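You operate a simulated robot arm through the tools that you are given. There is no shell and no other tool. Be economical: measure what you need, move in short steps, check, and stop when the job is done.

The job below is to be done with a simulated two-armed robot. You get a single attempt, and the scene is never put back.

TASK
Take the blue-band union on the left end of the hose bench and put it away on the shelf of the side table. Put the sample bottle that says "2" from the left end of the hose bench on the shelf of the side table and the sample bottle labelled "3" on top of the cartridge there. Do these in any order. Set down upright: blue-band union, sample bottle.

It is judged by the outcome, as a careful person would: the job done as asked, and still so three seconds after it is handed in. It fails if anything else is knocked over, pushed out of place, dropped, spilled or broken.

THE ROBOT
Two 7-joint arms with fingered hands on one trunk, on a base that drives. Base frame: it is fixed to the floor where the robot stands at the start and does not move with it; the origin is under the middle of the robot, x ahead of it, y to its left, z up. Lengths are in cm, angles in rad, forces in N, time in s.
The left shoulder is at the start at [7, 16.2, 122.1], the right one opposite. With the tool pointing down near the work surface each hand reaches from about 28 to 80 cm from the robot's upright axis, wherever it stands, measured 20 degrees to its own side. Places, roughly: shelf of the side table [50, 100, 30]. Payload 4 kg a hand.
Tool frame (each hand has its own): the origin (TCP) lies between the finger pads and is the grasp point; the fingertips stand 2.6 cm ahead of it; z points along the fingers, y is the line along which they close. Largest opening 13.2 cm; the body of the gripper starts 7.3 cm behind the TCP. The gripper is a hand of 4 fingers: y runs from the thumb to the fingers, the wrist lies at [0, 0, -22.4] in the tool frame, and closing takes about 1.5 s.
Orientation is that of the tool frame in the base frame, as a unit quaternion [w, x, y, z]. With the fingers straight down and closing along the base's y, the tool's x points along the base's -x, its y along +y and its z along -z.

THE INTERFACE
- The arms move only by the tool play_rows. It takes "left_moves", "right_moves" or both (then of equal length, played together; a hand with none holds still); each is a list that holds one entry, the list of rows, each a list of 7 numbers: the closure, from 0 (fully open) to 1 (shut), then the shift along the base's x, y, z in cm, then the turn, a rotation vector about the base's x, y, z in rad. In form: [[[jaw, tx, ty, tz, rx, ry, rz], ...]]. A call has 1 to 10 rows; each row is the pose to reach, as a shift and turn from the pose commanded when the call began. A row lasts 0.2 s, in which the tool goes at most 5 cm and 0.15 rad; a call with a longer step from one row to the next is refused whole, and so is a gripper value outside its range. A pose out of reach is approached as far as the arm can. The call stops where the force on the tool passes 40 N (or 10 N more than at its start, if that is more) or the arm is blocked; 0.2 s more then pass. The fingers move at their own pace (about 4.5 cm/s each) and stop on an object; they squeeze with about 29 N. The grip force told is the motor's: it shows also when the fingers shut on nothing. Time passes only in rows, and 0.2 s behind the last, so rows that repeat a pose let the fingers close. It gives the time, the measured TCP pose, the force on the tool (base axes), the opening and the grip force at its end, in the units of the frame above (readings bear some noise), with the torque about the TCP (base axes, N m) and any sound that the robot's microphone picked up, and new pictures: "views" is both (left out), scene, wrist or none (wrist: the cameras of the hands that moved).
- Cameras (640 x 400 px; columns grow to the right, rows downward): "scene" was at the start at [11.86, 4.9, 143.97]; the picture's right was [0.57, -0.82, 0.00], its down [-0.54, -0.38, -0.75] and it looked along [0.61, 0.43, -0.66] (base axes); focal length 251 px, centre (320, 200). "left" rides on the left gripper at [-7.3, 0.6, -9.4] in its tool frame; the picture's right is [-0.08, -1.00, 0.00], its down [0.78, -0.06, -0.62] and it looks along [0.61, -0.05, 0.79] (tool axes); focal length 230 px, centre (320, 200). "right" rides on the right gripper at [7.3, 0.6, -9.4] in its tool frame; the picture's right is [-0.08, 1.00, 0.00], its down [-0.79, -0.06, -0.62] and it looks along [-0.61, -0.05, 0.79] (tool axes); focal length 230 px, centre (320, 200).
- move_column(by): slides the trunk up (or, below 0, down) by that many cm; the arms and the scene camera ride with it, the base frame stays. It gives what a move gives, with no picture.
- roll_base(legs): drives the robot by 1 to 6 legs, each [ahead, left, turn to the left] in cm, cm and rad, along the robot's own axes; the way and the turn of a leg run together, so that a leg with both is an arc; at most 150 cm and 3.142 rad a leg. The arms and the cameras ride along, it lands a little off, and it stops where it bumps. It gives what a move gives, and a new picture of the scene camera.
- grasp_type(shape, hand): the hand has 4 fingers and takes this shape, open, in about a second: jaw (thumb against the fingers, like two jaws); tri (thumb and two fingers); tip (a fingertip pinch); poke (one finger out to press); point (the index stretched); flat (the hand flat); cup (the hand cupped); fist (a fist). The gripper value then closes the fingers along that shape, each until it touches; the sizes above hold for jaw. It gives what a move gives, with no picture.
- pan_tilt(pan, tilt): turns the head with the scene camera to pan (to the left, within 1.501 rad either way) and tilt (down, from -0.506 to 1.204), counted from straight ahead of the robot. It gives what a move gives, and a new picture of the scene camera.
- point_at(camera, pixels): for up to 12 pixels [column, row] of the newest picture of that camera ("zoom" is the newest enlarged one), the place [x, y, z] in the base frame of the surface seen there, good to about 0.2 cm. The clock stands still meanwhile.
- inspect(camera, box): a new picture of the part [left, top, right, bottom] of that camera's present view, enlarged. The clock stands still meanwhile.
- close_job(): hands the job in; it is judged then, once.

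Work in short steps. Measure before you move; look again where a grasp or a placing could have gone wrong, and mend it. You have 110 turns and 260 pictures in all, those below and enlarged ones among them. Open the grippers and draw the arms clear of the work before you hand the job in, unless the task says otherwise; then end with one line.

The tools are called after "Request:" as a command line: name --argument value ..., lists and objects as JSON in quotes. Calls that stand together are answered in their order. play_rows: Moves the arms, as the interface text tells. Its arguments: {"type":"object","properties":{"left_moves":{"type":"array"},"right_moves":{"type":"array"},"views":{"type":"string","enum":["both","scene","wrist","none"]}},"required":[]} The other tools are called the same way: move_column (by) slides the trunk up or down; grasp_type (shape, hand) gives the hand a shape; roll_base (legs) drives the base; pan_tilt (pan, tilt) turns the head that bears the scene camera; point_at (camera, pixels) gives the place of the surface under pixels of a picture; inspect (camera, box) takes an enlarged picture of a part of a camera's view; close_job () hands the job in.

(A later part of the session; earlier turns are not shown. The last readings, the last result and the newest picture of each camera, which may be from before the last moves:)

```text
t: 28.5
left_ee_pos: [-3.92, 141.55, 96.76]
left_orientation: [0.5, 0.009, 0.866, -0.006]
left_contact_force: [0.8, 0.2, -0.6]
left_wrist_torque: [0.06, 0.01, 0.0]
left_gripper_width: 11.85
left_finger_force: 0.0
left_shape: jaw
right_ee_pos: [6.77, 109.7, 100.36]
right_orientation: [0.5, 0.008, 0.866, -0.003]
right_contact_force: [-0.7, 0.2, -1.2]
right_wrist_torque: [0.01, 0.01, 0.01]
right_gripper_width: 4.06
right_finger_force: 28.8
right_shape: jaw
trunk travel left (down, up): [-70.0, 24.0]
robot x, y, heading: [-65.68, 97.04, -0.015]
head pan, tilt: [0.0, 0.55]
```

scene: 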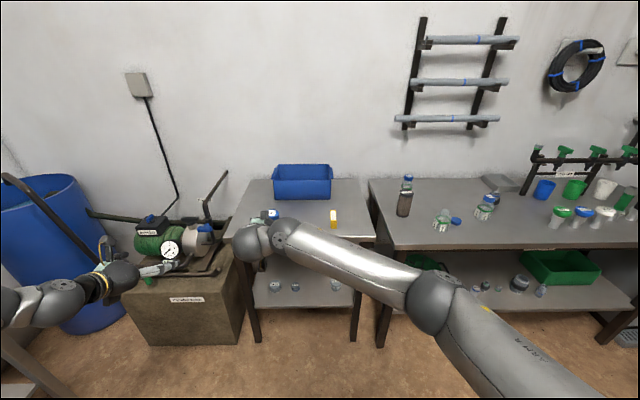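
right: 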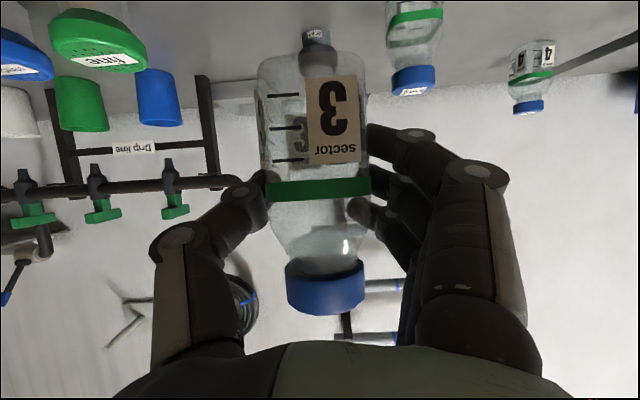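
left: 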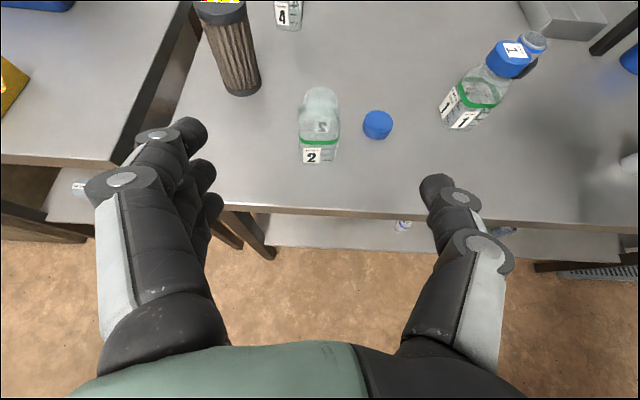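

Limit is 40 per call; I lower 40 cm and look again.

Request:
move_column --by -40

Request:
pan_tilt --pan 0.0 --tilt 0.6

Request:
inspect --camera "scene" --box '[220, 100, 400, 215]'

```text
t: 32.3
left_ee_pos: [-4.01, 141.7, 56.83]
left_orientation: [0.5, 0.01, 0.866, -0.006]
left_contact_force: [0.2, 0.5, 0.3]
left_wrist_torque: [0.0, -0.01, -0.01]
left_gripper_width: 11.84
left_finger_force: 0.1
left_shape: jaw
right_ee_pos: [6.74, 109.61, 60.42]
right_orientation: [0.5, 0.008, 0.866, -0.003]
right_contact_force: [-0.4, 0.1, -0.6]
right_wrist_torque: [0.0, 0.02, 0.02]
right_gripper_width: 4.06
right_finger_force: 29.1
right_shape: jaw
trunk travel left (down, up): [-30.0, 64.0]
robot x, y, heading: [-65.38, 97.03, -0.013]
head pan, tilt: [0.0, 0.55]
```

```text
t: 32.9
left_ee_pos: [-4.01, 141.6, 56.75]
left_orientation: [0.5, 0.009, 0.866, -0.006]
left_contact_force: [-0.6, 0.2, 0.1]
left_wrist_torque: [0.02, -0.02, 0.02]
left_gripper_width: 11.86
left_finger_force: 0.1
left_shape: jaw
right_ee_pos: [6.72, 109.6, 60.24]
right_orientation: [0.501, 0.009, 0.865, -0.004]
right_contact_force: [-1.2, -0.6, -0.7]
right_wrist_torque: [0.01, 0.03, 0.0]
right_gripper_width: 4.07
right_finger_force: 29.4
right_shape: jaw
trunk travel left (down, up): [-30.0, 64.0]
robot x, y, heading: [-64.99, 96.9, -0.013]
head pan, tilt: [0.0, 0.6]
```

scene: 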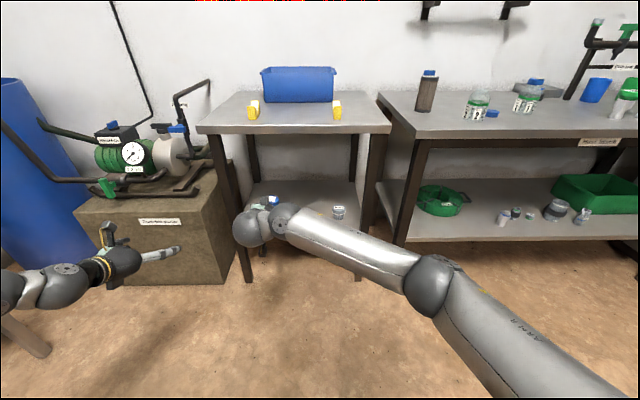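

```text
3.48 times, centred on (310, 158) of scene
```

zoom: 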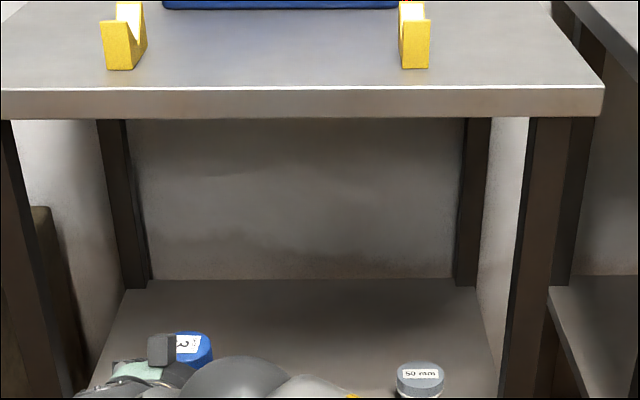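

There is no cartridge on this shelf, so "the cartridge there" is the "100 micron" one on the hose bench's left end, at (42,57), top z≈91.5. I raise the trunk again and drive back to it with bottle 3.

Request:
move_column --by 40

Request:
move_column --by 5

Request:
roll_base --legs '[[0, -54, 0.014], [20, 0, 0]]'

Request:
pan_tilt --pan 0.1 --tilt 0.9

```text
t: 36.8
left_ee_pos: [-4.09, 141.61, 96.68]
left_orientation: [0.5, 0.009, 0.866, -0.005]
left_contact_force: [0.1, 0.9, 0.2]
left_wrist_torque: [0.0, 0.03, 0.01]
left_gripper_width: 11.86
left_finger_force: 0.1
left_shape: jaw
right_ee_pos: [6.83, 109.54, 100.39]
right_orientation: [0.501, 0.009, 0.865, -0.005]
right_contact_force: [-0.3, -0.4, -1.4]
right_wrist_torque: [0.02, -0.02, 0.0]
right_gripper_width: 4.04
right_finger_force: 29.0
right_shape: jaw
trunk travel left (down, up): [-70.0, 24.0]
robot x, y, heading: [-65.16, 97.06, -0.015]
head pan, tilt: [0.0, 0.6]
```

```text
t: 37.7
left_ee_pos: [-3.95, 141.56, 101.79]
left_orientation: [0.5, 0.009, 0.866, -0.006]
left_contact_force: [0.1, 0.0, 0.0]
left_wrist_torque: [0.01, -0.03, -0.02]
left_gripper_width: 11.87
left_finger_force: 0.1
left_shape: jaw
right_ee_pos: [6.78, 109.55, 105.12]
right_orientation: [0.5, 0.009, 0.866, -0.004]
right_contact_force: [0.2, -0.2, -0.5]
right_wrist_torque: [-0.04, -0.01, -0.01]
right_gripper_width: 4.02
right_finger_force: 29.6
right_shape: jaw
trunk travel left (down, up): [-75.0, 19.0]
robot x, y, heading: [-65.61, 97.32, -0.015]
head pan, tilt: [0.0, 0.6]
```

```text
t: 42.0
left_ee_pos: [14.6, 89.86, 101.81]
left_orientation: [0.501, -0.001, 0.866, 0.0]
left_contact_force: [-1.4, 0.2, 0.7]
left_wrist_torque: [0.01, 0.03, 0.0]
left_gripper_width: 11.84
left_finger_force: 0.0
left_shape: jaw
right_ee_pos: [26.21, 58.19, 105.32]
right_orientation: [0.501, -0.002, 0.865, 0.002]
right_contact_force: [-0.7, -0.1, -0.8]
right_wrist_torque: [-0.01, -0.01, 0.01]
right_gripper_width: 4.06
right_finger_force: 28.7
right_shape: jaw
trunk travel left (down, up): [-75.0, 19.0]
robot x, y, heading: [-45.69, 43.99, 0.006]
head pan, tilt: [0.0, 0.6]
```

scene: 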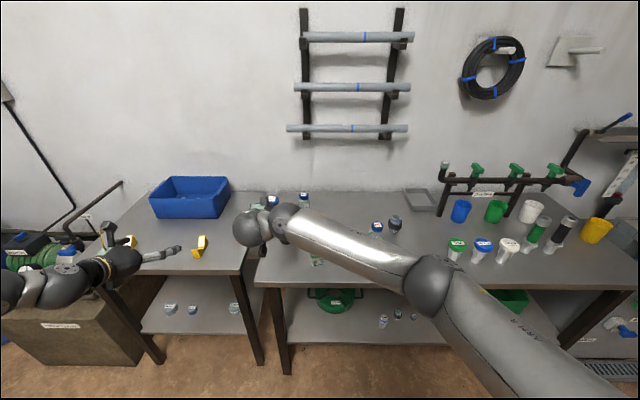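

```text
t: 42.8
left_ee_pos: [14.76, 89.97, 101.65]
left_orientation: [0.5, -0.001, 0.866, 0.0]
left_contact_force: [-0.4, 0.0, -0.2]
left_wrist_torque: [0.0, -0.01, -0.04]
left_gripper_width: 11.85
left_finger_force: 0.1
left_shape: jaw
right_ee_pos: [26.25, 58.27, 105.26]
right_orientation: [0.5, -0.002, 0.866, 0.002]
right_contact_force: [0.1, -0.1, 0.2]
right_wrist_torque: [-0.04, 0.01, -0.02]
right_gripper_width: 4.06
right_finger_force: 28.7
right_shape: jaw
trunk travel left (down, up): [-75.0, 19.0]
robot x, y, heading: [-45.64, 43.73, 0.011]
head pan, tilt: [0.099, 0.901]
```

scene: 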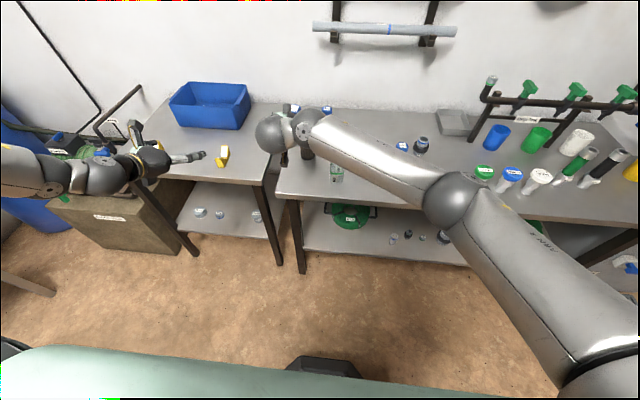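

The arm hides the cartridge in the scene view, so I check the right wrist camera.

Request:
inspect --camera "right" --box '[0, 0, 640, 400]'

Request:
inspect --camera "left" --box '[0, 0, 640, 400]'

```text
1.00 times, centred on (320, 200) of right
```

zoom: 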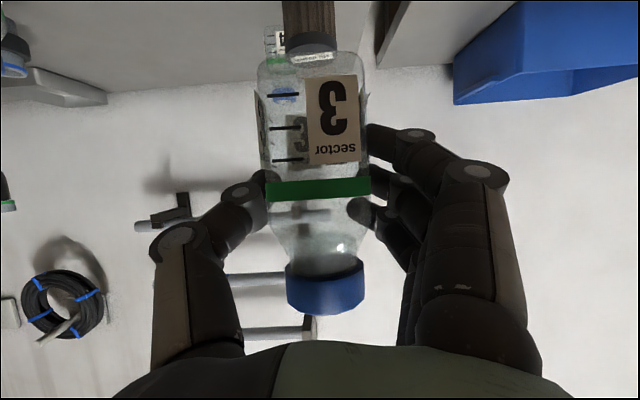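

```text
1.00 times, centred on (320, 200) of left
```

zoom: 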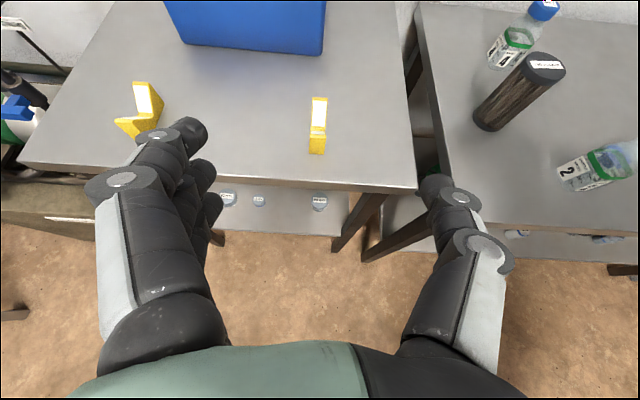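

The left wrist view shows the cartridge top at (546,67). I measure its rim.

Request:
point_at --camera "zoom" --pixels '[[546, 66], [529, 63], [562, 71], [546, 55], [546, 79], [536, 57], [556, 79]]'

```text
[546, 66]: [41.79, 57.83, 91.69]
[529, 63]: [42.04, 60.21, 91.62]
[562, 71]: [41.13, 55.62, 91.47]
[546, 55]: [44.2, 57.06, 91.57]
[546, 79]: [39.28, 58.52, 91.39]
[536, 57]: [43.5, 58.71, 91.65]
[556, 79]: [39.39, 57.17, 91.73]
```

Cartridge top centre ≈ (41.8,57.7), z 91.6. I measure the held bottle relative to the hand too.

Request:
inspect --camera "right" --box '[160, 0, 480, 330]'

Request:
point_at --camera "right" --pixels '[[275, 85], [318, 85], [360, 90], [295, 310], [325, 312], [355, 310], [318, 190]]'

```text
1.21 times, centred on (320, 165) of right
```

zoom: 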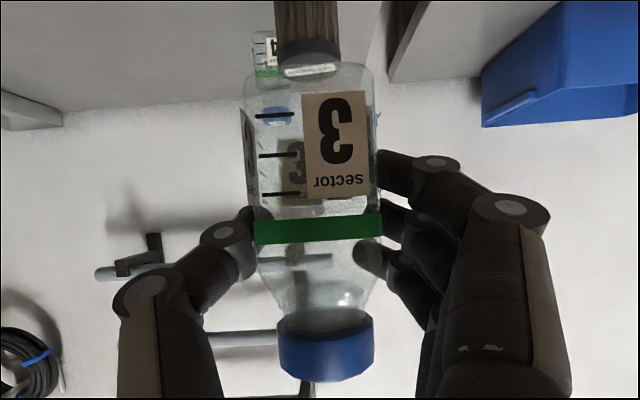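

```text
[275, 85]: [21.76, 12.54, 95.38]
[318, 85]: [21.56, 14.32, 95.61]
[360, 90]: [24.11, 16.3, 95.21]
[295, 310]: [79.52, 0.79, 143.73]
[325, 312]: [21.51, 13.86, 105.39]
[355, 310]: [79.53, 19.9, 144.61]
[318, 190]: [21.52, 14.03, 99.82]
```

Bottle centre is about 0.3 cm ahead of the TCP. I drive forward 10 cm, at safe height, to bring the cartridge within reach.

Request:
roll_base --legs '[[10, 0, 0]]'

Request:
play_rows --right_moves '[[[1, 1.2, -0.2, 0, 0, 0, 0], [1, 2.2, -0.3, 0, 0, 0, 0], [1, 3.2, -0.5, 0, 0, 0, 0]]]' --views "both"

Request:
inspect --camera "left" --box '[400, 0, 640, 200]'

```text
t: 43.9
left_ee_pos: [24.7, 89.91, 101.8]
left_orientation: [0.5, -0.001, 0.866, 0.0]
left_contact_force: [-0.2, 0.7, -0.3]
left_wrist_torque: [-0.01, -0.02, 0.01]
left_gripper_width: 11.86
left_finger_force: 0.0
left_shape: jaw
right_ee_pos: [36.11, 58.26, 105.34]
right_orientation: [0.501, -0.001, 0.865, 0.001]
right_contact_force: [-0.4, 0.7, -0.5]
right_wrist_torque: [0.01, -0.01, -0.02]
right_gripper_width: 4.07
right_finger_force: 28.8
right_shape: jaw
trunk travel left (down, up): [-75.0, 19.0]
robot x, y, heading: [-36.21, 43.97, 0.008]
head pan, tilt: [0.099, 0.901]
```

scene: 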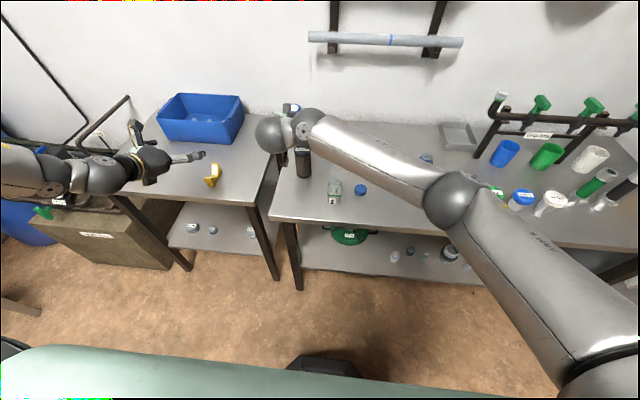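

```text
t: 44.7
left_ee_pos: [24.82, 89.87, 101.78]
left_orientation: [0.5, -0.001, 0.866, 0.0]
left_contact_force: [0.1, -0.2, 0.1]
left_wrist_torque: [0.0, 0.02, -0.03]
left_gripper_width: 11.88
left_finger_force: 0.0
left_shape: jaw
right_ee_pos: [39.36, 57.68, 105.16]
right_orientation: [0.5, -0.001, 0.866, 0.001]
right_contact_force: [0.6, -0.2, -1.3]
right_wrist_torque: [0.01, -0.01, 0.0]
right_gripper_width: 4.06
right_finger_force: 29.5
right_shape: jaw
trunk travel left (down, up): [-75.0, 19.0]
robot x, y, heading: [-35.73, 43.88, 0.006]
head pan, tilt: [0.099, 0.901]
```

scene: 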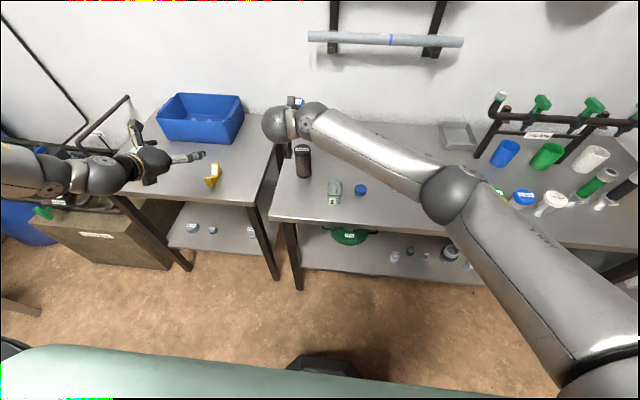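
right: 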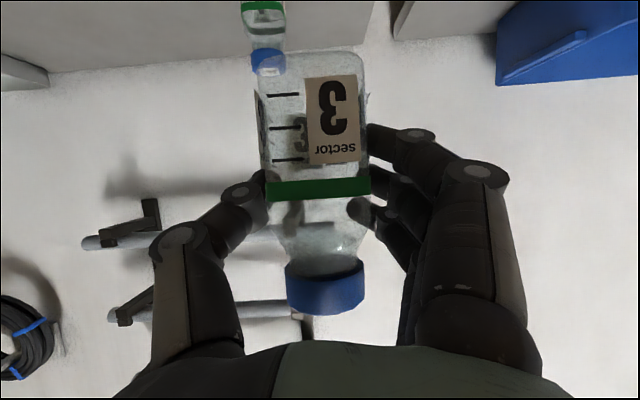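

```text
2.00 times, centred on (520, 100) of left
```

zoom: 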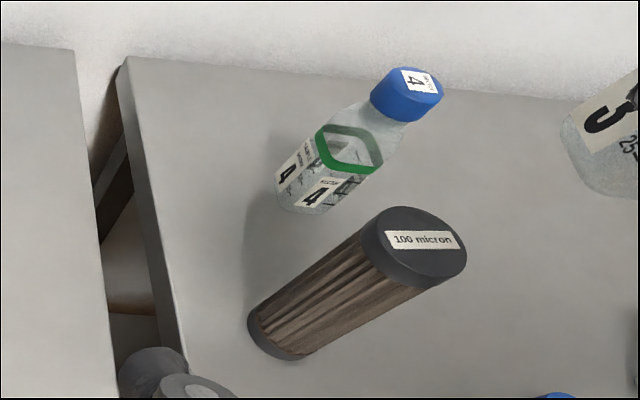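

I remeasure the cartridge top rim (centre ≈(415,247)) in this zoom.

Request:
point_at --camera "zoom" --pixels '[[415, 247], [380, 225], [455, 265], [395, 214], [440, 278], [445, 230], [385, 262]]'

```text
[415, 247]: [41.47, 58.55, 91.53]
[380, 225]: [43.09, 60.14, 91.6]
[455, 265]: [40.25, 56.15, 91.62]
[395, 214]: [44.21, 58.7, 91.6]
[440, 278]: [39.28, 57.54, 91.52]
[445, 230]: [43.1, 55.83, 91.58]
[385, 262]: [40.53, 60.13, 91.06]
```

Fitted centre (41.7,58.0). I move over it and lower to just above contact.

Request:
play_rows --right_moves '[[[1, 1, 0.1, 0, 0, 0, 0], [1, 2, 0.2, 0, 0, 0, 0], [1, 2, 0.2, -2, 0, 0, 0], [1, 2, 0.2, -4, 0, 0, 0], [1, 2, 0.2, -5.5, 0, 0, 0], [1, 2, 0.2, -6.5, 0, 0, 0]]]' --views "wrist"

Request:
inspect --camera "left" --box '[460, 0, 640, 200]'

Request:
inspect --camera "scene" --box '[240, 70, 400, 220]'

```text
t: 46.1
left_ee_pos: [24.66, 89.78, 101.67]
left_orientation: [0.5, -0.001, 0.866, 0.0]
left_contact_force: [0.9, 0.4, 0.8]
left_wrist_torque: [-0.05, -0.01, 0.01]
left_gripper_width: 11.88
left_finger_force: 0.1
left_shape: jaw
right_ee_pos: [41.39, 57.96, 98.87]
right_orientation: [0.5, -0.001, 0.866, 0.002]
right_contact_force: [0.6, -0.2, -0.2]
right_wrist_torque: [0.01, 0.04, 0.01]
right_gripper_width: 4.04
right_finger_force: 28.8
right_shape: jaw
trunk travel left (down, up): [-75.0, 19.0]
robot x, y, heading: [-36.61, 44.14, 0.003]
head pan, tilt: [0.099, 0.901]
```

right: 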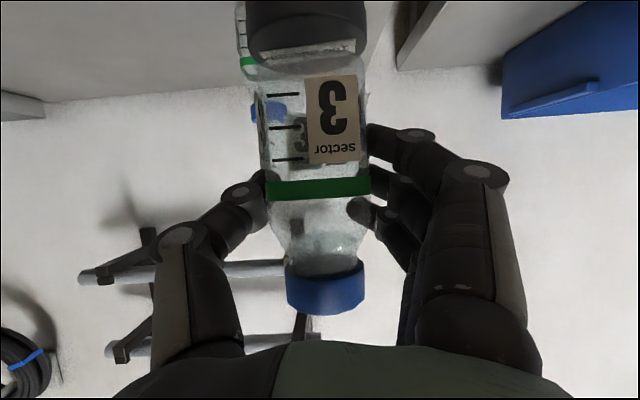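

```text
2.00 times, centred on (550, 100) of left
```

zoom: 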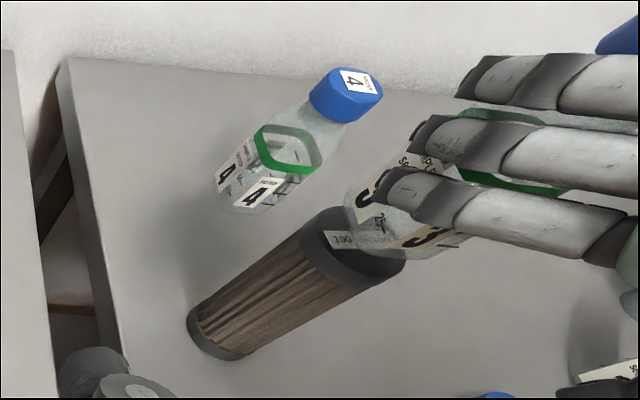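

```text
2.67 times, centred on (320, 145) of scene
```

zoom: 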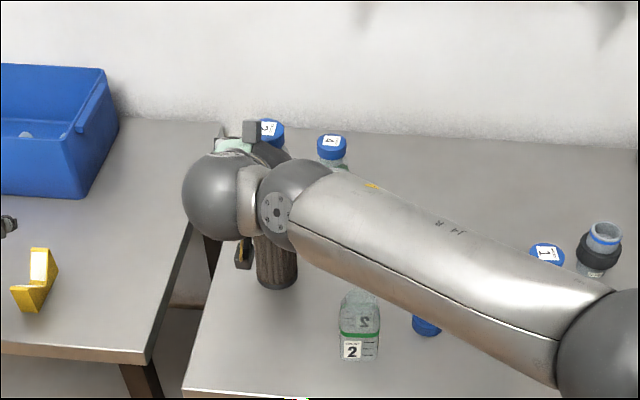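

The bottle is centred above the cartridge, about 1.2 cm up. I lower in 0.3 cm steps.

Request:
play_rows --right_moves '[[[1, 0, 0, -0.3, 0, 0, 0], [1, 0, 0, -0.6, 0, 0, 0], [1, 0, 0, -0.9, 0, 0, 0], [1, 0, 0, -0.9, 0, 0, 0]]]' --views "wrist"

```text
t: 47.1
left_ee_pos: [24.65, 89.78, 101.79]
left_orientation: [0.5, -0.001, 0.866, 0.0]
left_contact_force: [-0.6, 0.1, 0.0]
left_wrist_torque: [0.03, -0.04, -0.02]
left_gripper_width: 11.83
left_finger_force: 0.1
left_shape: jaw
right_ee_pos: [41.45, 57.87, 97.97]
right_orientation: [0.501, 0.0, 0.866, 0.0]
right_contact_force: [-0.3, 0.2, -0.6]
right_wrist_torque: [0.0, -0.05, -0.01]
right_gripper_width: 4.06
right_finger_force: 28.5
right_shape: jaw
trunk travel left (down, up): [-75.0, 19.0]
robot x, y, heading: [-35.71, 44.11, 0.004]
head pan, tilt: [0.099, 0.901]
```

right: 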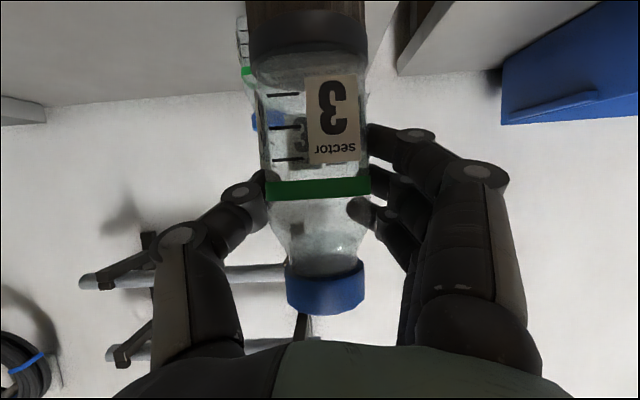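

Not yet touching. I continue in 0.15 cm steps.

Request:
play_rows --right_moves '[[[1, 0, 0, -0.15, 0, 0, 0], [1, 0, 0, -0.3, 0, 0, 0], [1, 0, 0, -0.3, 0, 0, 0]]]' --views "wrist"

```text
t: 47.9
left_ee_pos: [24.63, 89.83, 101.73]
left_orientation: [0.499, -0.001, 0.866, 0.0]
left_contact_force: [-0.9, -0.6, 0.8]
left_wrist_torque: [-0.02, -0.02, 0.0]
left_gripper_width: 11.88
left_finger_force: 0.0
left_shape: jaw
right_ee_pos: [41.5, 57.8, 97.63]
right_orientation: [0.501, 0.0, 0.865, 0.001]
right_contact_force: [0.5, 0.6, 3.7]
right_wrist_torque: [-0.02, 0.11, 0.02]
right_gripper_width: 4.08
right_finger_force: 28.8
right_shape: jaw
trunk travel left (down, up): [-75.0, 19.0]
robot x, y, heading: [-35.62, 44.04, 0.006]
head pan, tilt: [0.099, 0.901]
```

right: 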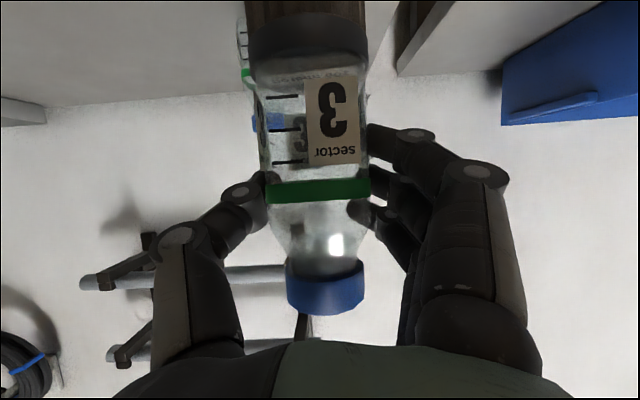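

Contact at 3.7 N, at the expected height. I check the alignment of bottle and rim before releasing.

Request:
point_at --camera "right" --pixels '[[307, 45], [252, 30], [364, 30], [318, 110], [262, 120], [364, 120], [325, 300], [290, 75]]'

```text
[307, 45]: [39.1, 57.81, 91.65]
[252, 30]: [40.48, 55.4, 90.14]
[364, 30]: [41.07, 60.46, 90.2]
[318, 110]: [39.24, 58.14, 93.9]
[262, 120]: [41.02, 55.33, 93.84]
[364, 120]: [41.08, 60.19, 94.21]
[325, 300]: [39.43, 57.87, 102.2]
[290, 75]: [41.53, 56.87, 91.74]
```

Bottle and cartridge are concentric within 0.3 cm. I open the hand.

Request:
play_rows --right_moves '[[[0.6, 0, 0, 0, 0, 0, 0], [0.5, 0, 0, 0, 0, 0, 0], [0.3, 0, 0, 0, 0, 0, 0], [0.1, 0, 0, 0, 0, 0, 0], [0.1, 0, 0, 0, 0, 0, 0], [0.1, 0, 0, 0, 0, 0, 0], [0.1, 0, 0, 0, 0, 0, 0]]]' --views "wrist"

```text
t: 49.5
left_ee_pos: [24.89, 89.85, 101.8]
left_orientation: [0.5, -0.001, 0.866, -0.001]
left_contact_force: [-0.7, -0.5, 0.3]
left_wrist_torque: [0.01, 0.02, -0.02]
left_gripper_width: 11.87
left_finger_force: 0.1
left_shape: jaw
right_ee_pos: [41.43, 57.84, 97.65]
right_orientation: [0.5, -0.001, 0.866, 0.001]
right_contact_force: [-0.9, 0.4, 0.0]
right_wrist_torque: [0.03, 0.04, 0.0]
right_gripper_width: 11.86
right_finger_force: 0.1
right_shape: jaw
trunk travel left (down, up): [-75.0, 19.0]
robot x, y, heading: [-35.93, 43.67, 0.004]
head pan, tilt: [0.099, 0.901]
```

right: 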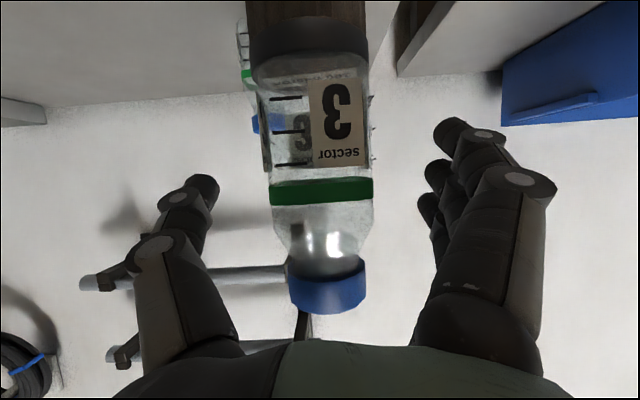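

Bottle 3 stands on the cartridge. I draw the right hand straight back along its axis and up.

Request:
play_rows --right_moves '[[[0.1, -2, 0, 1.1, 0, 0, 0], [0.1, -5, 0, 2.9, 0, 0, 0], [0.1, -8, 0, 4.6, 0, 0, 0], [0.1, -11, 0, 6.4, 0, 0, 0], [0.1, -14, 0, 8.1, 0, 0, 0], [0.1, -17, -1, 10, 0, 0, 0], [0.1, -20, -3, 12, 0, 0, 0]]]'

```text
t: 51.1
left_ee_pos: [24.59, 89.79, 101.9]
left_orientation: [0.5, -0.001, 0.866, 0.0]
left_contact_force: [-0.5, 0.9, 0.5]
left_wrist_torque: [0.01, 0.0, 0.01]
left_gripper_width: 11.87
left_finger_force: 0.1
left_shape: jaw
right_ee_pos: [21.35, 54.75, 109.59]
right_orientation: [0.501, 0.0, 0.865, 0.001]
right_contact_force: [0.5, -0.5, -0.1]
right_wrist_torque: [0.02, -0.01, -0.04]
right_gripper_width: 11.87
right_finger_force: 0.0
right_shape: jaw
trunk travel left (down, up): [-75.0, 19.0]
robot x, y, heading: [-36.14, 43.84, 0.002]
head pan, tilt: [0.099, 0.901]
```

scene: 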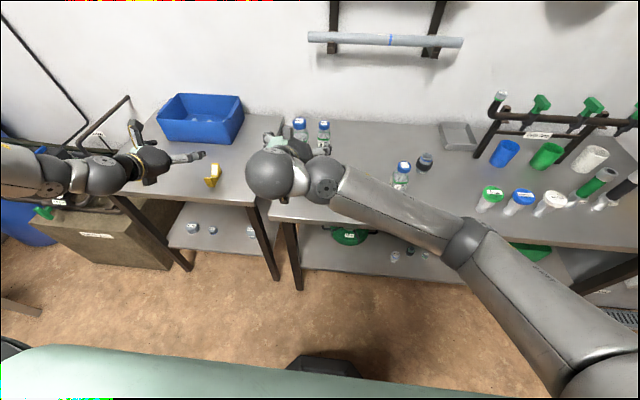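
right: 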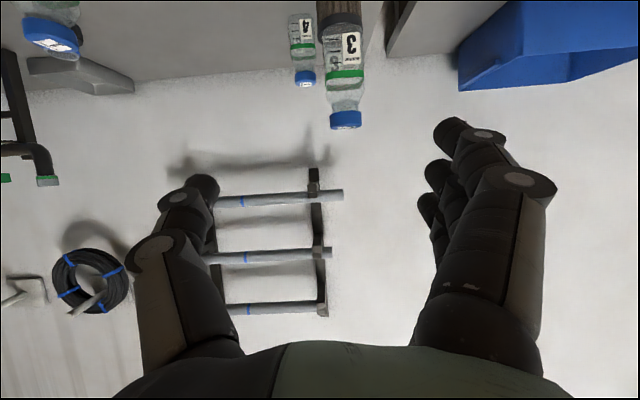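

Bottle 3 is on the cartridge and upright. Now I try to mend bottle 2: I point the right hand straight down over the loose cap at (34.5,36.8), with fingers half closed to stay clear of bottle 2.

Request:
play_rows --right_moves '[[[0.3, 1, -2, 1, 0, 0.148, 0], [0.4, 2.5, -5, 1, 0, 0.296, 0], [0.5, 4, -8, 0, 0, 0.444, 0], [0.5, 6, -11, 0, 0, 0.592, 0], [0.5, 8, -14, -1, 0, 0.74, 0], [0.5, 10, -16.5, -2, 0, 0.888, 0], [0.5, 12, -18, -4, 0, 1.036, 0], [0.5, 13.1, -18, -7, 0, 1.047, 0], [0.5, 13.1, -18, -11, 0, 1.047, 0]]]'

Request:
inspect --camera "scene" --box '[260, 100, 460, 225]'

```text
t: 53.1
left_ee_pos: [24.76, 89.85, 101.63]
left_orientation: [0.501, -0.001, 0.866, 0.0]
left_contact_force: [0.6, -0.6, 0.2]
left_wrist_torque: [0.04, 0.03, -0.01]
left_gripper_width: 11.86
left_finger_force: 0.1
left_shape: jaw
right_ee_pos: [34.39, 36.91, 98.69]
right_orientation: [0.0, -0.001, 1.0, 0.002]
right_contact_force: [-0.4, 0.0, 0.2]
right_wrist_torque: [-0.02, 0.03, 0.01]
right_gripper_width: 6.61
right_finger_force: 0.1
right_shape: jaw
right hand out of reach, approached as far as the arm can: row 4, 5, 6, 7, 8
trunk travel left (down, up): [-75.0, 19.0]
robot x, y, heading: [-35.71, 43.96, 0.004]
head pan, tilt: [0.099, 0.901]
```

scene: 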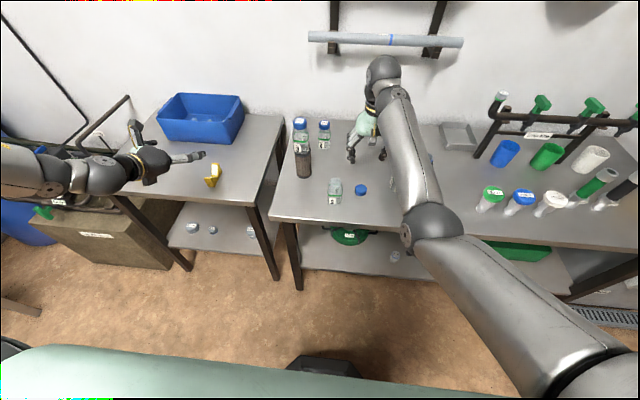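
right: 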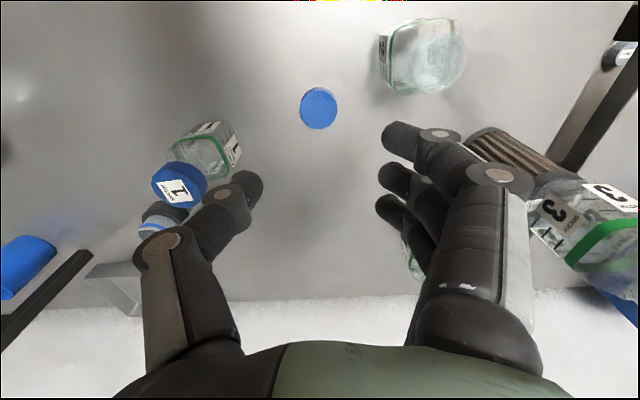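

```text
3.20 times, centred on (360, 162) of scene
```

zoom: 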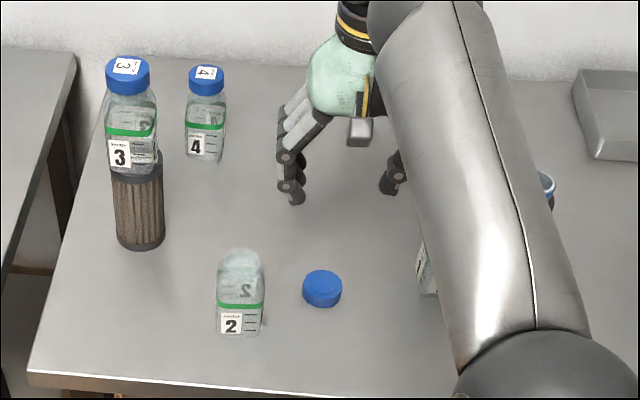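

I measure the cap and neck positions precisely in the right wrist view.

Request:
point_at --camera "right" --pixels '[[318, 108], [301, 106], [337, 106], [318, 90], [318, 125], [440, 57], [420, 65], [462, 60]]'

Request:
inspect --camera "right" --box '[260, 0, 500, 150]'

```text
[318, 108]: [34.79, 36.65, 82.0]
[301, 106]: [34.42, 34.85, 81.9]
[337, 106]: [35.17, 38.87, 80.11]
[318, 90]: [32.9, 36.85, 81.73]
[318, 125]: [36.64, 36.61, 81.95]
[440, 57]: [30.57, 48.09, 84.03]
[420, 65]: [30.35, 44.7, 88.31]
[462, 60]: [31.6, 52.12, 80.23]
```

```text
2.67 times, centred on (380, 75) of right
```

zoom: 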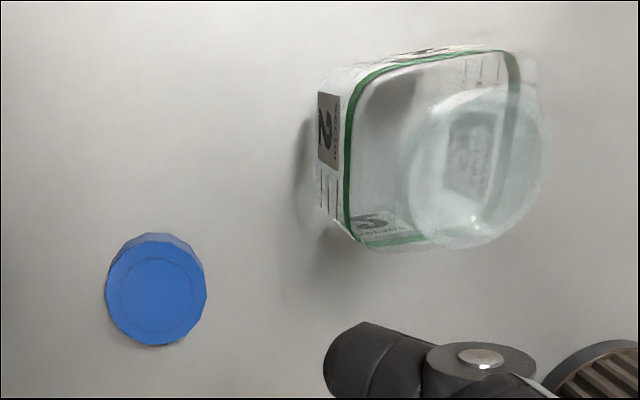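

The cap lies underside-up at (34.7,36.75). I descend around it and pinch it.

Request:
play_rows --right_moves '[[[0.5, 0.3, -0.15, -4, 0, 0, 0], [0.5, 0.3, -0.15, -8, 0, 0, 0], [0.5, 0.3, -0.15, -12, 0, 0, 0], [0.5, 0.3, -0.15, -14.5, 0, 0, 0], [0.5, 0.3, -0.15, -15.3, 0, 0, 0], [0.8, 0.3, -0.15, -15.3, 0, 0, 0], [0.8, 0.3, -0.15, -15.3, 0, 0, 0], [0.8, 0.3, -0.15, -15.3, 0, 0, 0], [0.8, 0.3, -0.15, -15.3, 0, 0, 0]]]' --views "wrist"

```text
t: 55.1
left_ee_pos: [24.75, 89.86, 101.78]
left_orientation: [0.5, -0.001, 0.866, 0.0]
left_contact_force: [-0.3, 0.1, -0.6]
left_wrist_torque: [-0.03, -0.01, -0.04]
left_gripper_width: 11.84
left_finger_force: 0.1
left_shape: jaw
right_ee_pos: [34.8, 36.74, 83.29]
right_orientation: [0.001, 0.001, 1.0, 0.001]
right_contact_force: [-0.2, -0.9, -0.3]
right_wrist_torque: [0.02, 0.01, -0.02]
right_gripper_width: 2.69
right_finger_force: 25.6
right_shape: jaw
trunk travel left (down, up): [-75.0, 19.0]
robot x, y, heading: [-35.9, 43.74, 0.001]
head pan, tilt: [0.099, 0.901]
```

right: 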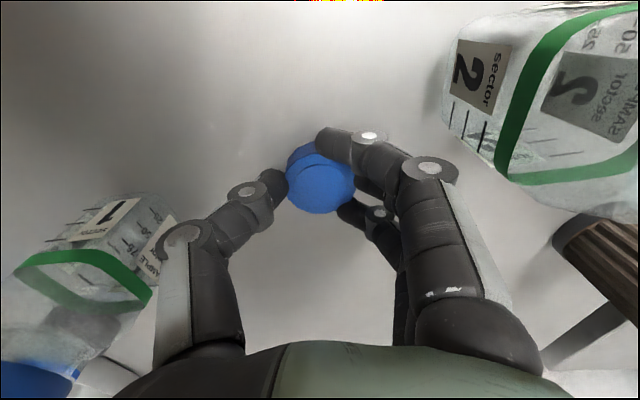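

The cap is pinched (25.6 N). I lift it straight up, and raise the left hand so that I may lower the trunk afterwards.

Request:
play_rows --right_moves '[[[0.8, 0, 0, 2, 0, 0, 0], [0.8, 0, 0, 6, 0, 0, 0], [0.8, 0, 0, 10, 0, 0, 0], [0.8, 0, 0, 14, 0, 0, 0], [0.8, 0, 0, 17, 0, 0, 0], [0.8, 0, 0, 20, 0, 0, 0]]]' --left_moves '[[[0.1, 0, 0, 4, 0, 0, 0], [0.1, 0, 0, 8, 0, 0, 0], [0.1, 0, 0, 12, 0, 0, 0], [0.1, 0, 0, 16, 0, 0, 0], [0.1, 0, 0, 20, 0, 0, 0], [0.1, 0, 0, 24, 0, 0, 0]]]'

Request:
move_column --by -12

```text
t: 56.5
left_ee_pos: [24.48, 89.77, 125.83]
left_orientation: [0.5, -0.001, 0.866, 0.0]
left_contact_force: [0.9, -0.5, -0.2]
left_wrist_torque: [0.01, -0.01, -0.01]
left_gripper_width: 11.86
left_finger_force: 0.2
left_shape: jaw
right_ee_pos: [34.97, 36.67, 103.04]
right_orientation: [0.0, 0.0, 1.0, 0.001]
right_contact_force: [0.4, 0.2, -0.5]
right_wrist_torque: [0.01, 0.0, -0.01]
right_gripper_width: 2.65
right_finger_force: 29.3
right_shape: jaw
right hand out of reach, approached as far as the arm can: row 6
trunk travel left (down, up): [-75.0, 19.0]
robot x, y, heading: [-35.66, 44.13, 0.007]
head pan, tilt: [0.099, 0.901]
```

scene: 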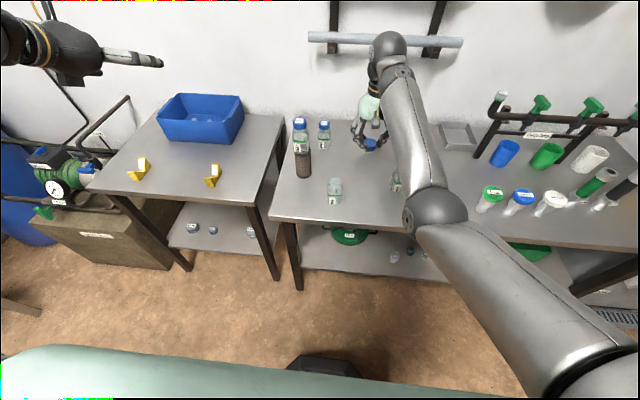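
right: 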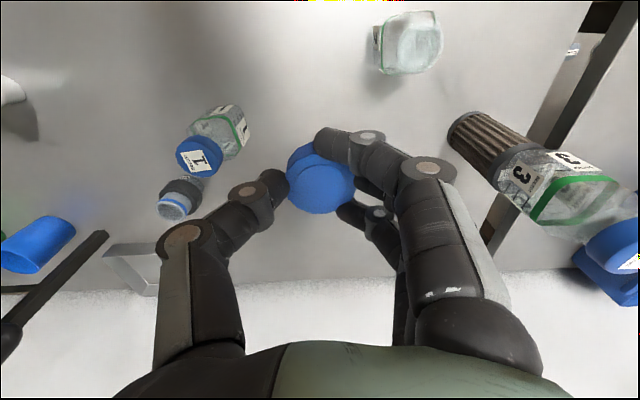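
left: 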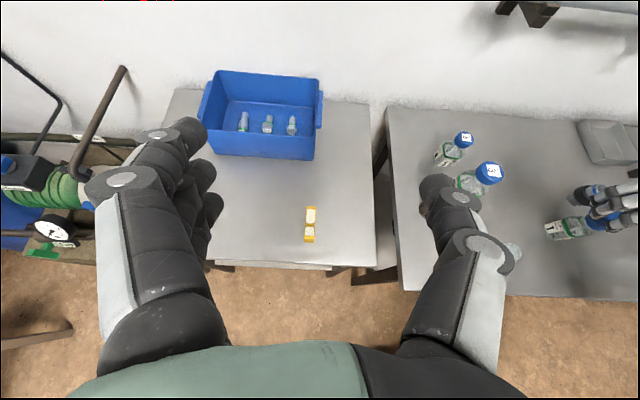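

```text
t: 58.0
left_ee_pos: [24.65, 89.98, 113.91]
left_orientation: [0.5, 0.0, 0.866, 0.0]
left_contact_force: [0.3, -0.6, -0.1]
left_wrist_torque: [0.05, 0.02, -0.03]
left_gripper_width: 11.84
left_finger_force: 0.0
left_shape: jaw
right_ee_pos: [34.89, 36.82, 91.09]
right_orientation: [0.001, 0.0, 1.0, 0.002]
right_contact_force: [0.7, -0.2, -0.6]
right_wrist_torque: [-0.03, -0.02, -0.02]
right_gripper_width: 2.65
right_finger_force: 28.6
right_shape: jaw
trunk travel left (down, up): [-63.0, 31.0]
robot x, y, heading: [-35.56, 44.18, 0.012]
head pan, tilt: [0.099, 0.901]
```

I pitch the right hand up (fingers to horizontal and slightly above) in free space to bring the cap's label side round.

Request:
play_rows --right_moves '[[[0.8, 0, 0, 2, 0, -0.148, 0], [0.8, 0, 0, 4, 0, -0.296, 0], [0.8, -1, 0, 5, 0, -0.444, 0], [0.8, -2, 0, 6, 0, -0.592, 0], [0.8, -3, 0, 6, 0, -0.74, 0], [0.8, -4, 0, 6, 0, -0.888, 0], [0.8, -5, 0, 6, 0, -1.036, 0], [0.8, -6, 0, 6, 0, -1.184, 0], [0.8, -6, 0, 6, 0, -1.332, 0], [0.8, -6, 0, 6, 0, -1.48, 0]]]'

```text
t: 60.4
left_ee_pos: [24.72, 89.43, 114.02]
left_orientation: [0.5, 0.0, 0.866, 0.002]
left_contact_force: [-0.4, -0.7, 1.1]
left_wrist_torque: [0.04, 0.01, 0.01]
left_gripper_width: 11.83
left_finger_force: 0.1
left_shape: jaw
right_ee_pos: [29.13, 38.98, 100.38]
right_orientation: [0.686, 0.024, 0.726, 0.043]
right_contact_force: [-0.7, -0.8, -0.9]
right_wrist_torque: [-0.01, -0.01, 0.12]
right_gripper_width: 2.56
right_finger_force: 29.0
right_shape: jaw
trunk travel left (down, up): [-63.0, 31.0]
robot x, y, heading: [-35.73, 44.07, 0.007]
head pan, tilt: [0.099, 0.901]
stopped in row 10 (right hand): the arm was blocked; the commanded pose is now the measured one
```

scene: 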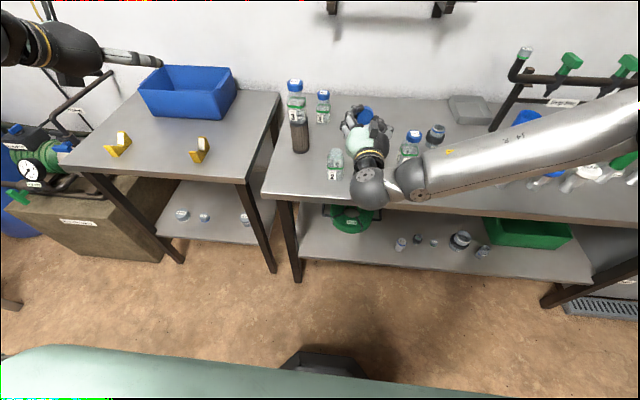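
right: 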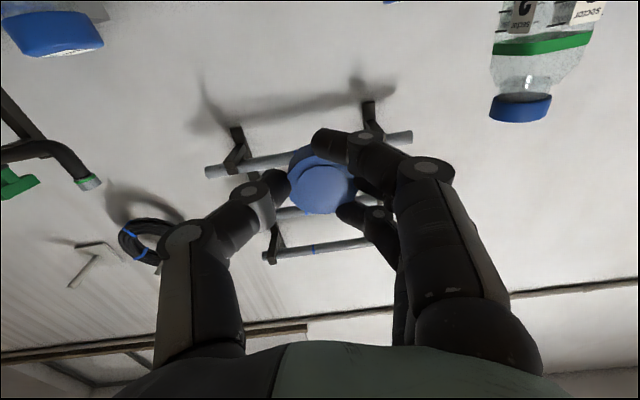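

The arm is at a limit near the body. I back off 12 cm and lower the trunk 10 cm for a better wrist angle.

Request:
roll_base --legs '[[-14, 0, 0]]'

Request:
move_column --by -10

Request:
play_rows --right_moves '[[[0.8, 3, -1, 2, -0.03, -0.12, -0.04], [0.8, 6, -2, 3, -0.05, -0.24, -0.07], [0.8, 9, -3, 3, -0.05, -0.36, -0.08], [0.8, 12, -3, 3, -0.05, -0.4, -0.08]]]'

```text
t: 61.7
left_ee_pos: [11.17, 89.79, 113.74]
left_orientation: [0.499, 0.0, 0.867, -0.001]
left_contact_force: [-0.1, 0.1, 0.1]
left_wrist_torque: [-0.01, -0.01, -0.02]
left_gripper_width: 11.85
left_finger_force: 0.0
left_shape: jaw
right_ee_pos: [15.56, 39.29, 100.4]
right_orientation: [0.685, 0.023, 0.727, 0.042]
right_contact_force: [-0.4, 0.1, 0.2]
right_wrist_torque: [0.0, -0.02, 0.01]
right_gripper_width: 2.55
right_finger_force: 29.1
right_shape: jaw
trunk travel left (down, up): [-63.0, 31.0]
robot x, y, heading: [-49.79, 43.75, -0.001]
head pan, tilt: [0.099, 0.901]
```

scene: 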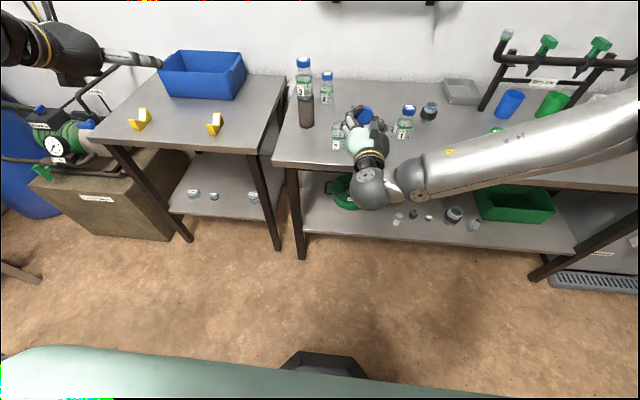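

```text
t: 63.1
left_ee_pos: [11.05, 89.7, 103.8]
left_orientation: [0.499, 0.0, 0.867, -0.001]
left_contact_force: [-0.5, 0.8, 0.7]
left_wrist_torque: [0.01, 0.03, 0.02]
left_gripper_width: 11.84
left_finger_force: 0.0
left_shape: jaw
right_ee_pos: [15.36, 39.22, 90.44]
right_orientation: [0.685, 0.024, 0.727, 0.041]
right_contact_force: [0.5, -0.8, 0.2]
right_wrist_torque: [0.0, 0.01, 0.02]
right_gripper_width: 2.57
right_finger_force: 29.1
right_shape: jaw
trunk travel left (down, up): [-53.0, 41.0]
robot x, y, heading: [-49.49, 44.09, 0.003]
head pan, tilt: [0.099, 0.901]
```

```text
t: 64.1
left_ee_pos: [11.29, 89.82, 103.69]
left_orientation: [0.499, 0.0, 0.866, -0.001]
left_contact_force: [0.5, -0.9, -0.6]
left_wrist_torque: [-0.03, -0.01, -0.01]
left_gripper_width: 11.87
left_finger_force: 0.0
left_shape: jaw
right_ee_pos: [27.52, 36.42, 93.21]
right_orientation: [0.817, 0.026, 0.576, 0.0]
right_contact_force: [-0.2, 0.0, -0.6]
right_wrist_torque: [0.01, -0.03, -0.02]
right_gripper_width: 2.56
right_finger_force: 28.8
right_shape: jaw
trunk travel left (down, up): [-53.0, 41.0]
robot x, y, heading: [-49.61, 43.74, 0.001]
head pan, tilt: [0.099, 0.901]
```

scene: 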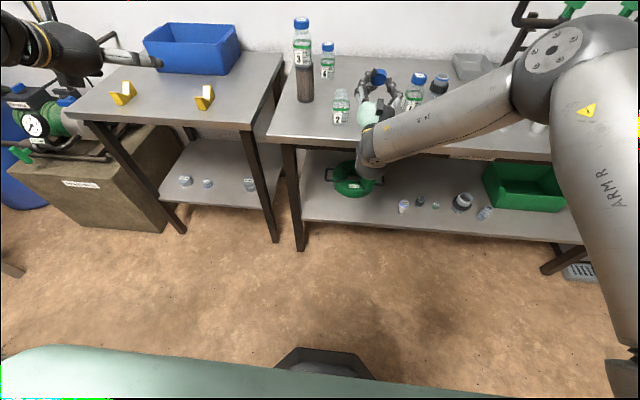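
right: 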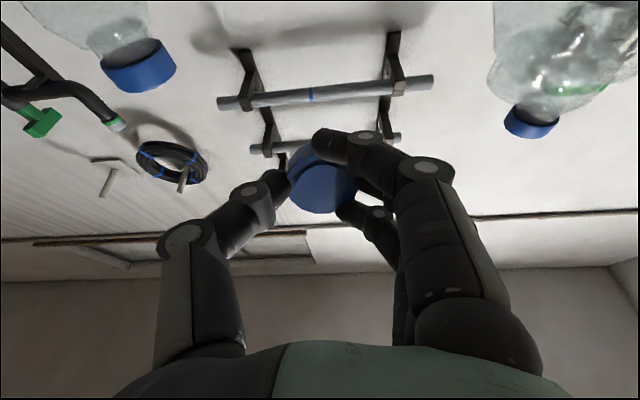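

The hand now points ~20° above horizontal. I measure the cap's back face to know its tilt, and the bench edge.

Request:
point_at --camera "right" --pixels '[[300, 190], [322, 175], [320, 208], [345, 190], [322, 190], [293, 165], [300, 152]]'

Request:
inspect --camera "scene" --box '[300, 50, 440, 200]'

Request:
point_at --camera "scene" --pixels '[[283, 141], [300, 143], [330, 148], [341, 95]]'

```text
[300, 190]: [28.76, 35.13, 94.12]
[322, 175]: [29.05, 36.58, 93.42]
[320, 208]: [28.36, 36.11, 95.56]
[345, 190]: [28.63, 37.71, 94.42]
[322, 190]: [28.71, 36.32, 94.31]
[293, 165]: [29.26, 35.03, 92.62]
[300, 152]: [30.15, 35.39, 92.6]
```

```text
2.67 times, centred on (370, 125) of scene
```

zoom: 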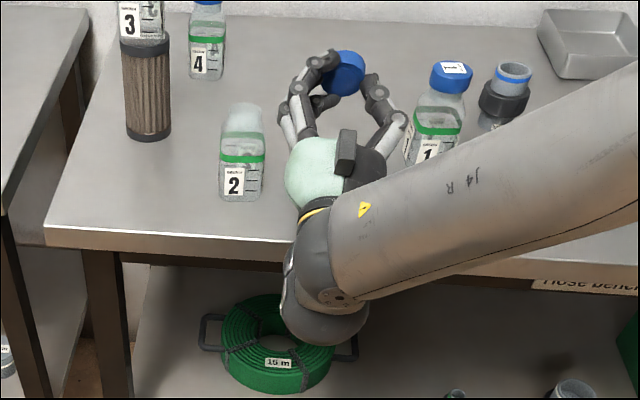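

```text
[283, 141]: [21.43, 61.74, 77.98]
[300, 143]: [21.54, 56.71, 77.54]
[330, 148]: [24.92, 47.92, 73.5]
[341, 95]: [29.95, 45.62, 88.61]
```

The bench edge is at x≈21.5, so there is room. I tilt a little more, pull back to x≈24.5 and lower the cap close to the bench.

Request:
play_rows --right_moves '[[[0.8, -1.5, -0.5, 0, 0, -0.1, 0], [0.8, -3, -1, -1, 0, -0.2, 0], [0.8, -3, -1, -4, 0, -0.25, 0], [0.8, -3, -1, -6, 0, -0.25, 0], [0.8, -3, -1, -7, 0, -0.25, 0]]]'

Request:
inspect --camera "scene" --box '[300, 50, 440, 200]'

```text
t: 65.3
left_ee_pos: [11.22, 89.78, 103.78]
left_orientation: [0.499, 0.0, 0.867, -0.001]
left_contact_force: [0.1, -0.4, 0.0]
left_wrist_torque: [0.0, 0.03, 0.01]
left_gripper_width: 11.88
left_finger_force: 0.1
left_shape: jaw
right_ee_pos: [24.47, 35.29, 86.3]
right_orientation: [0.882, 0.026, 0.47, 0.004]
right_contact_force: [0.9, 0.0, -0.6]
right_wrist_torque: [0.02, 0.0, -0.01]
right_gripper_width: 2.53
right_finger_force: 28.8
right_shape: jaw
trunk travel left (down, up): [-53.0, 41.0]
robot x, y, heading: [-49.67, 43.97, -0.002]
head pan, tilt: [0.099, 0.901]
```

scene: 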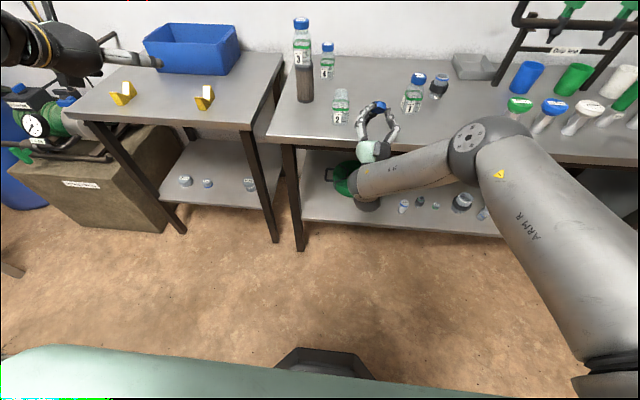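
right: 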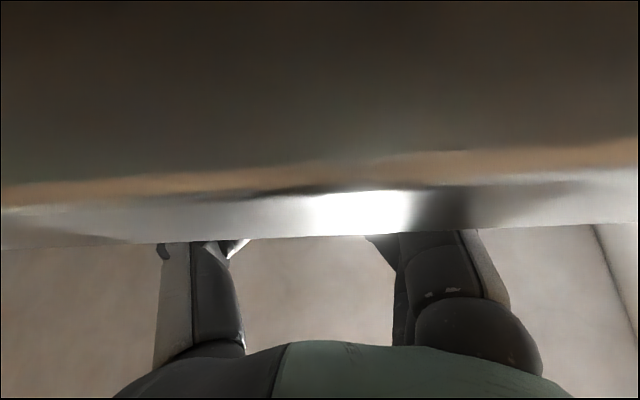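

```text
2.67 times, centred on (370, 125) of scene
```

zoom: 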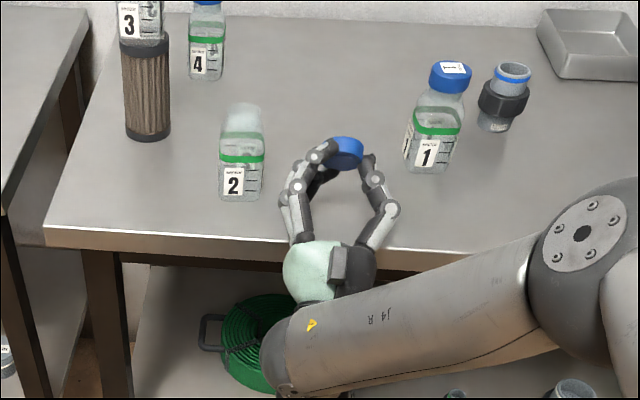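

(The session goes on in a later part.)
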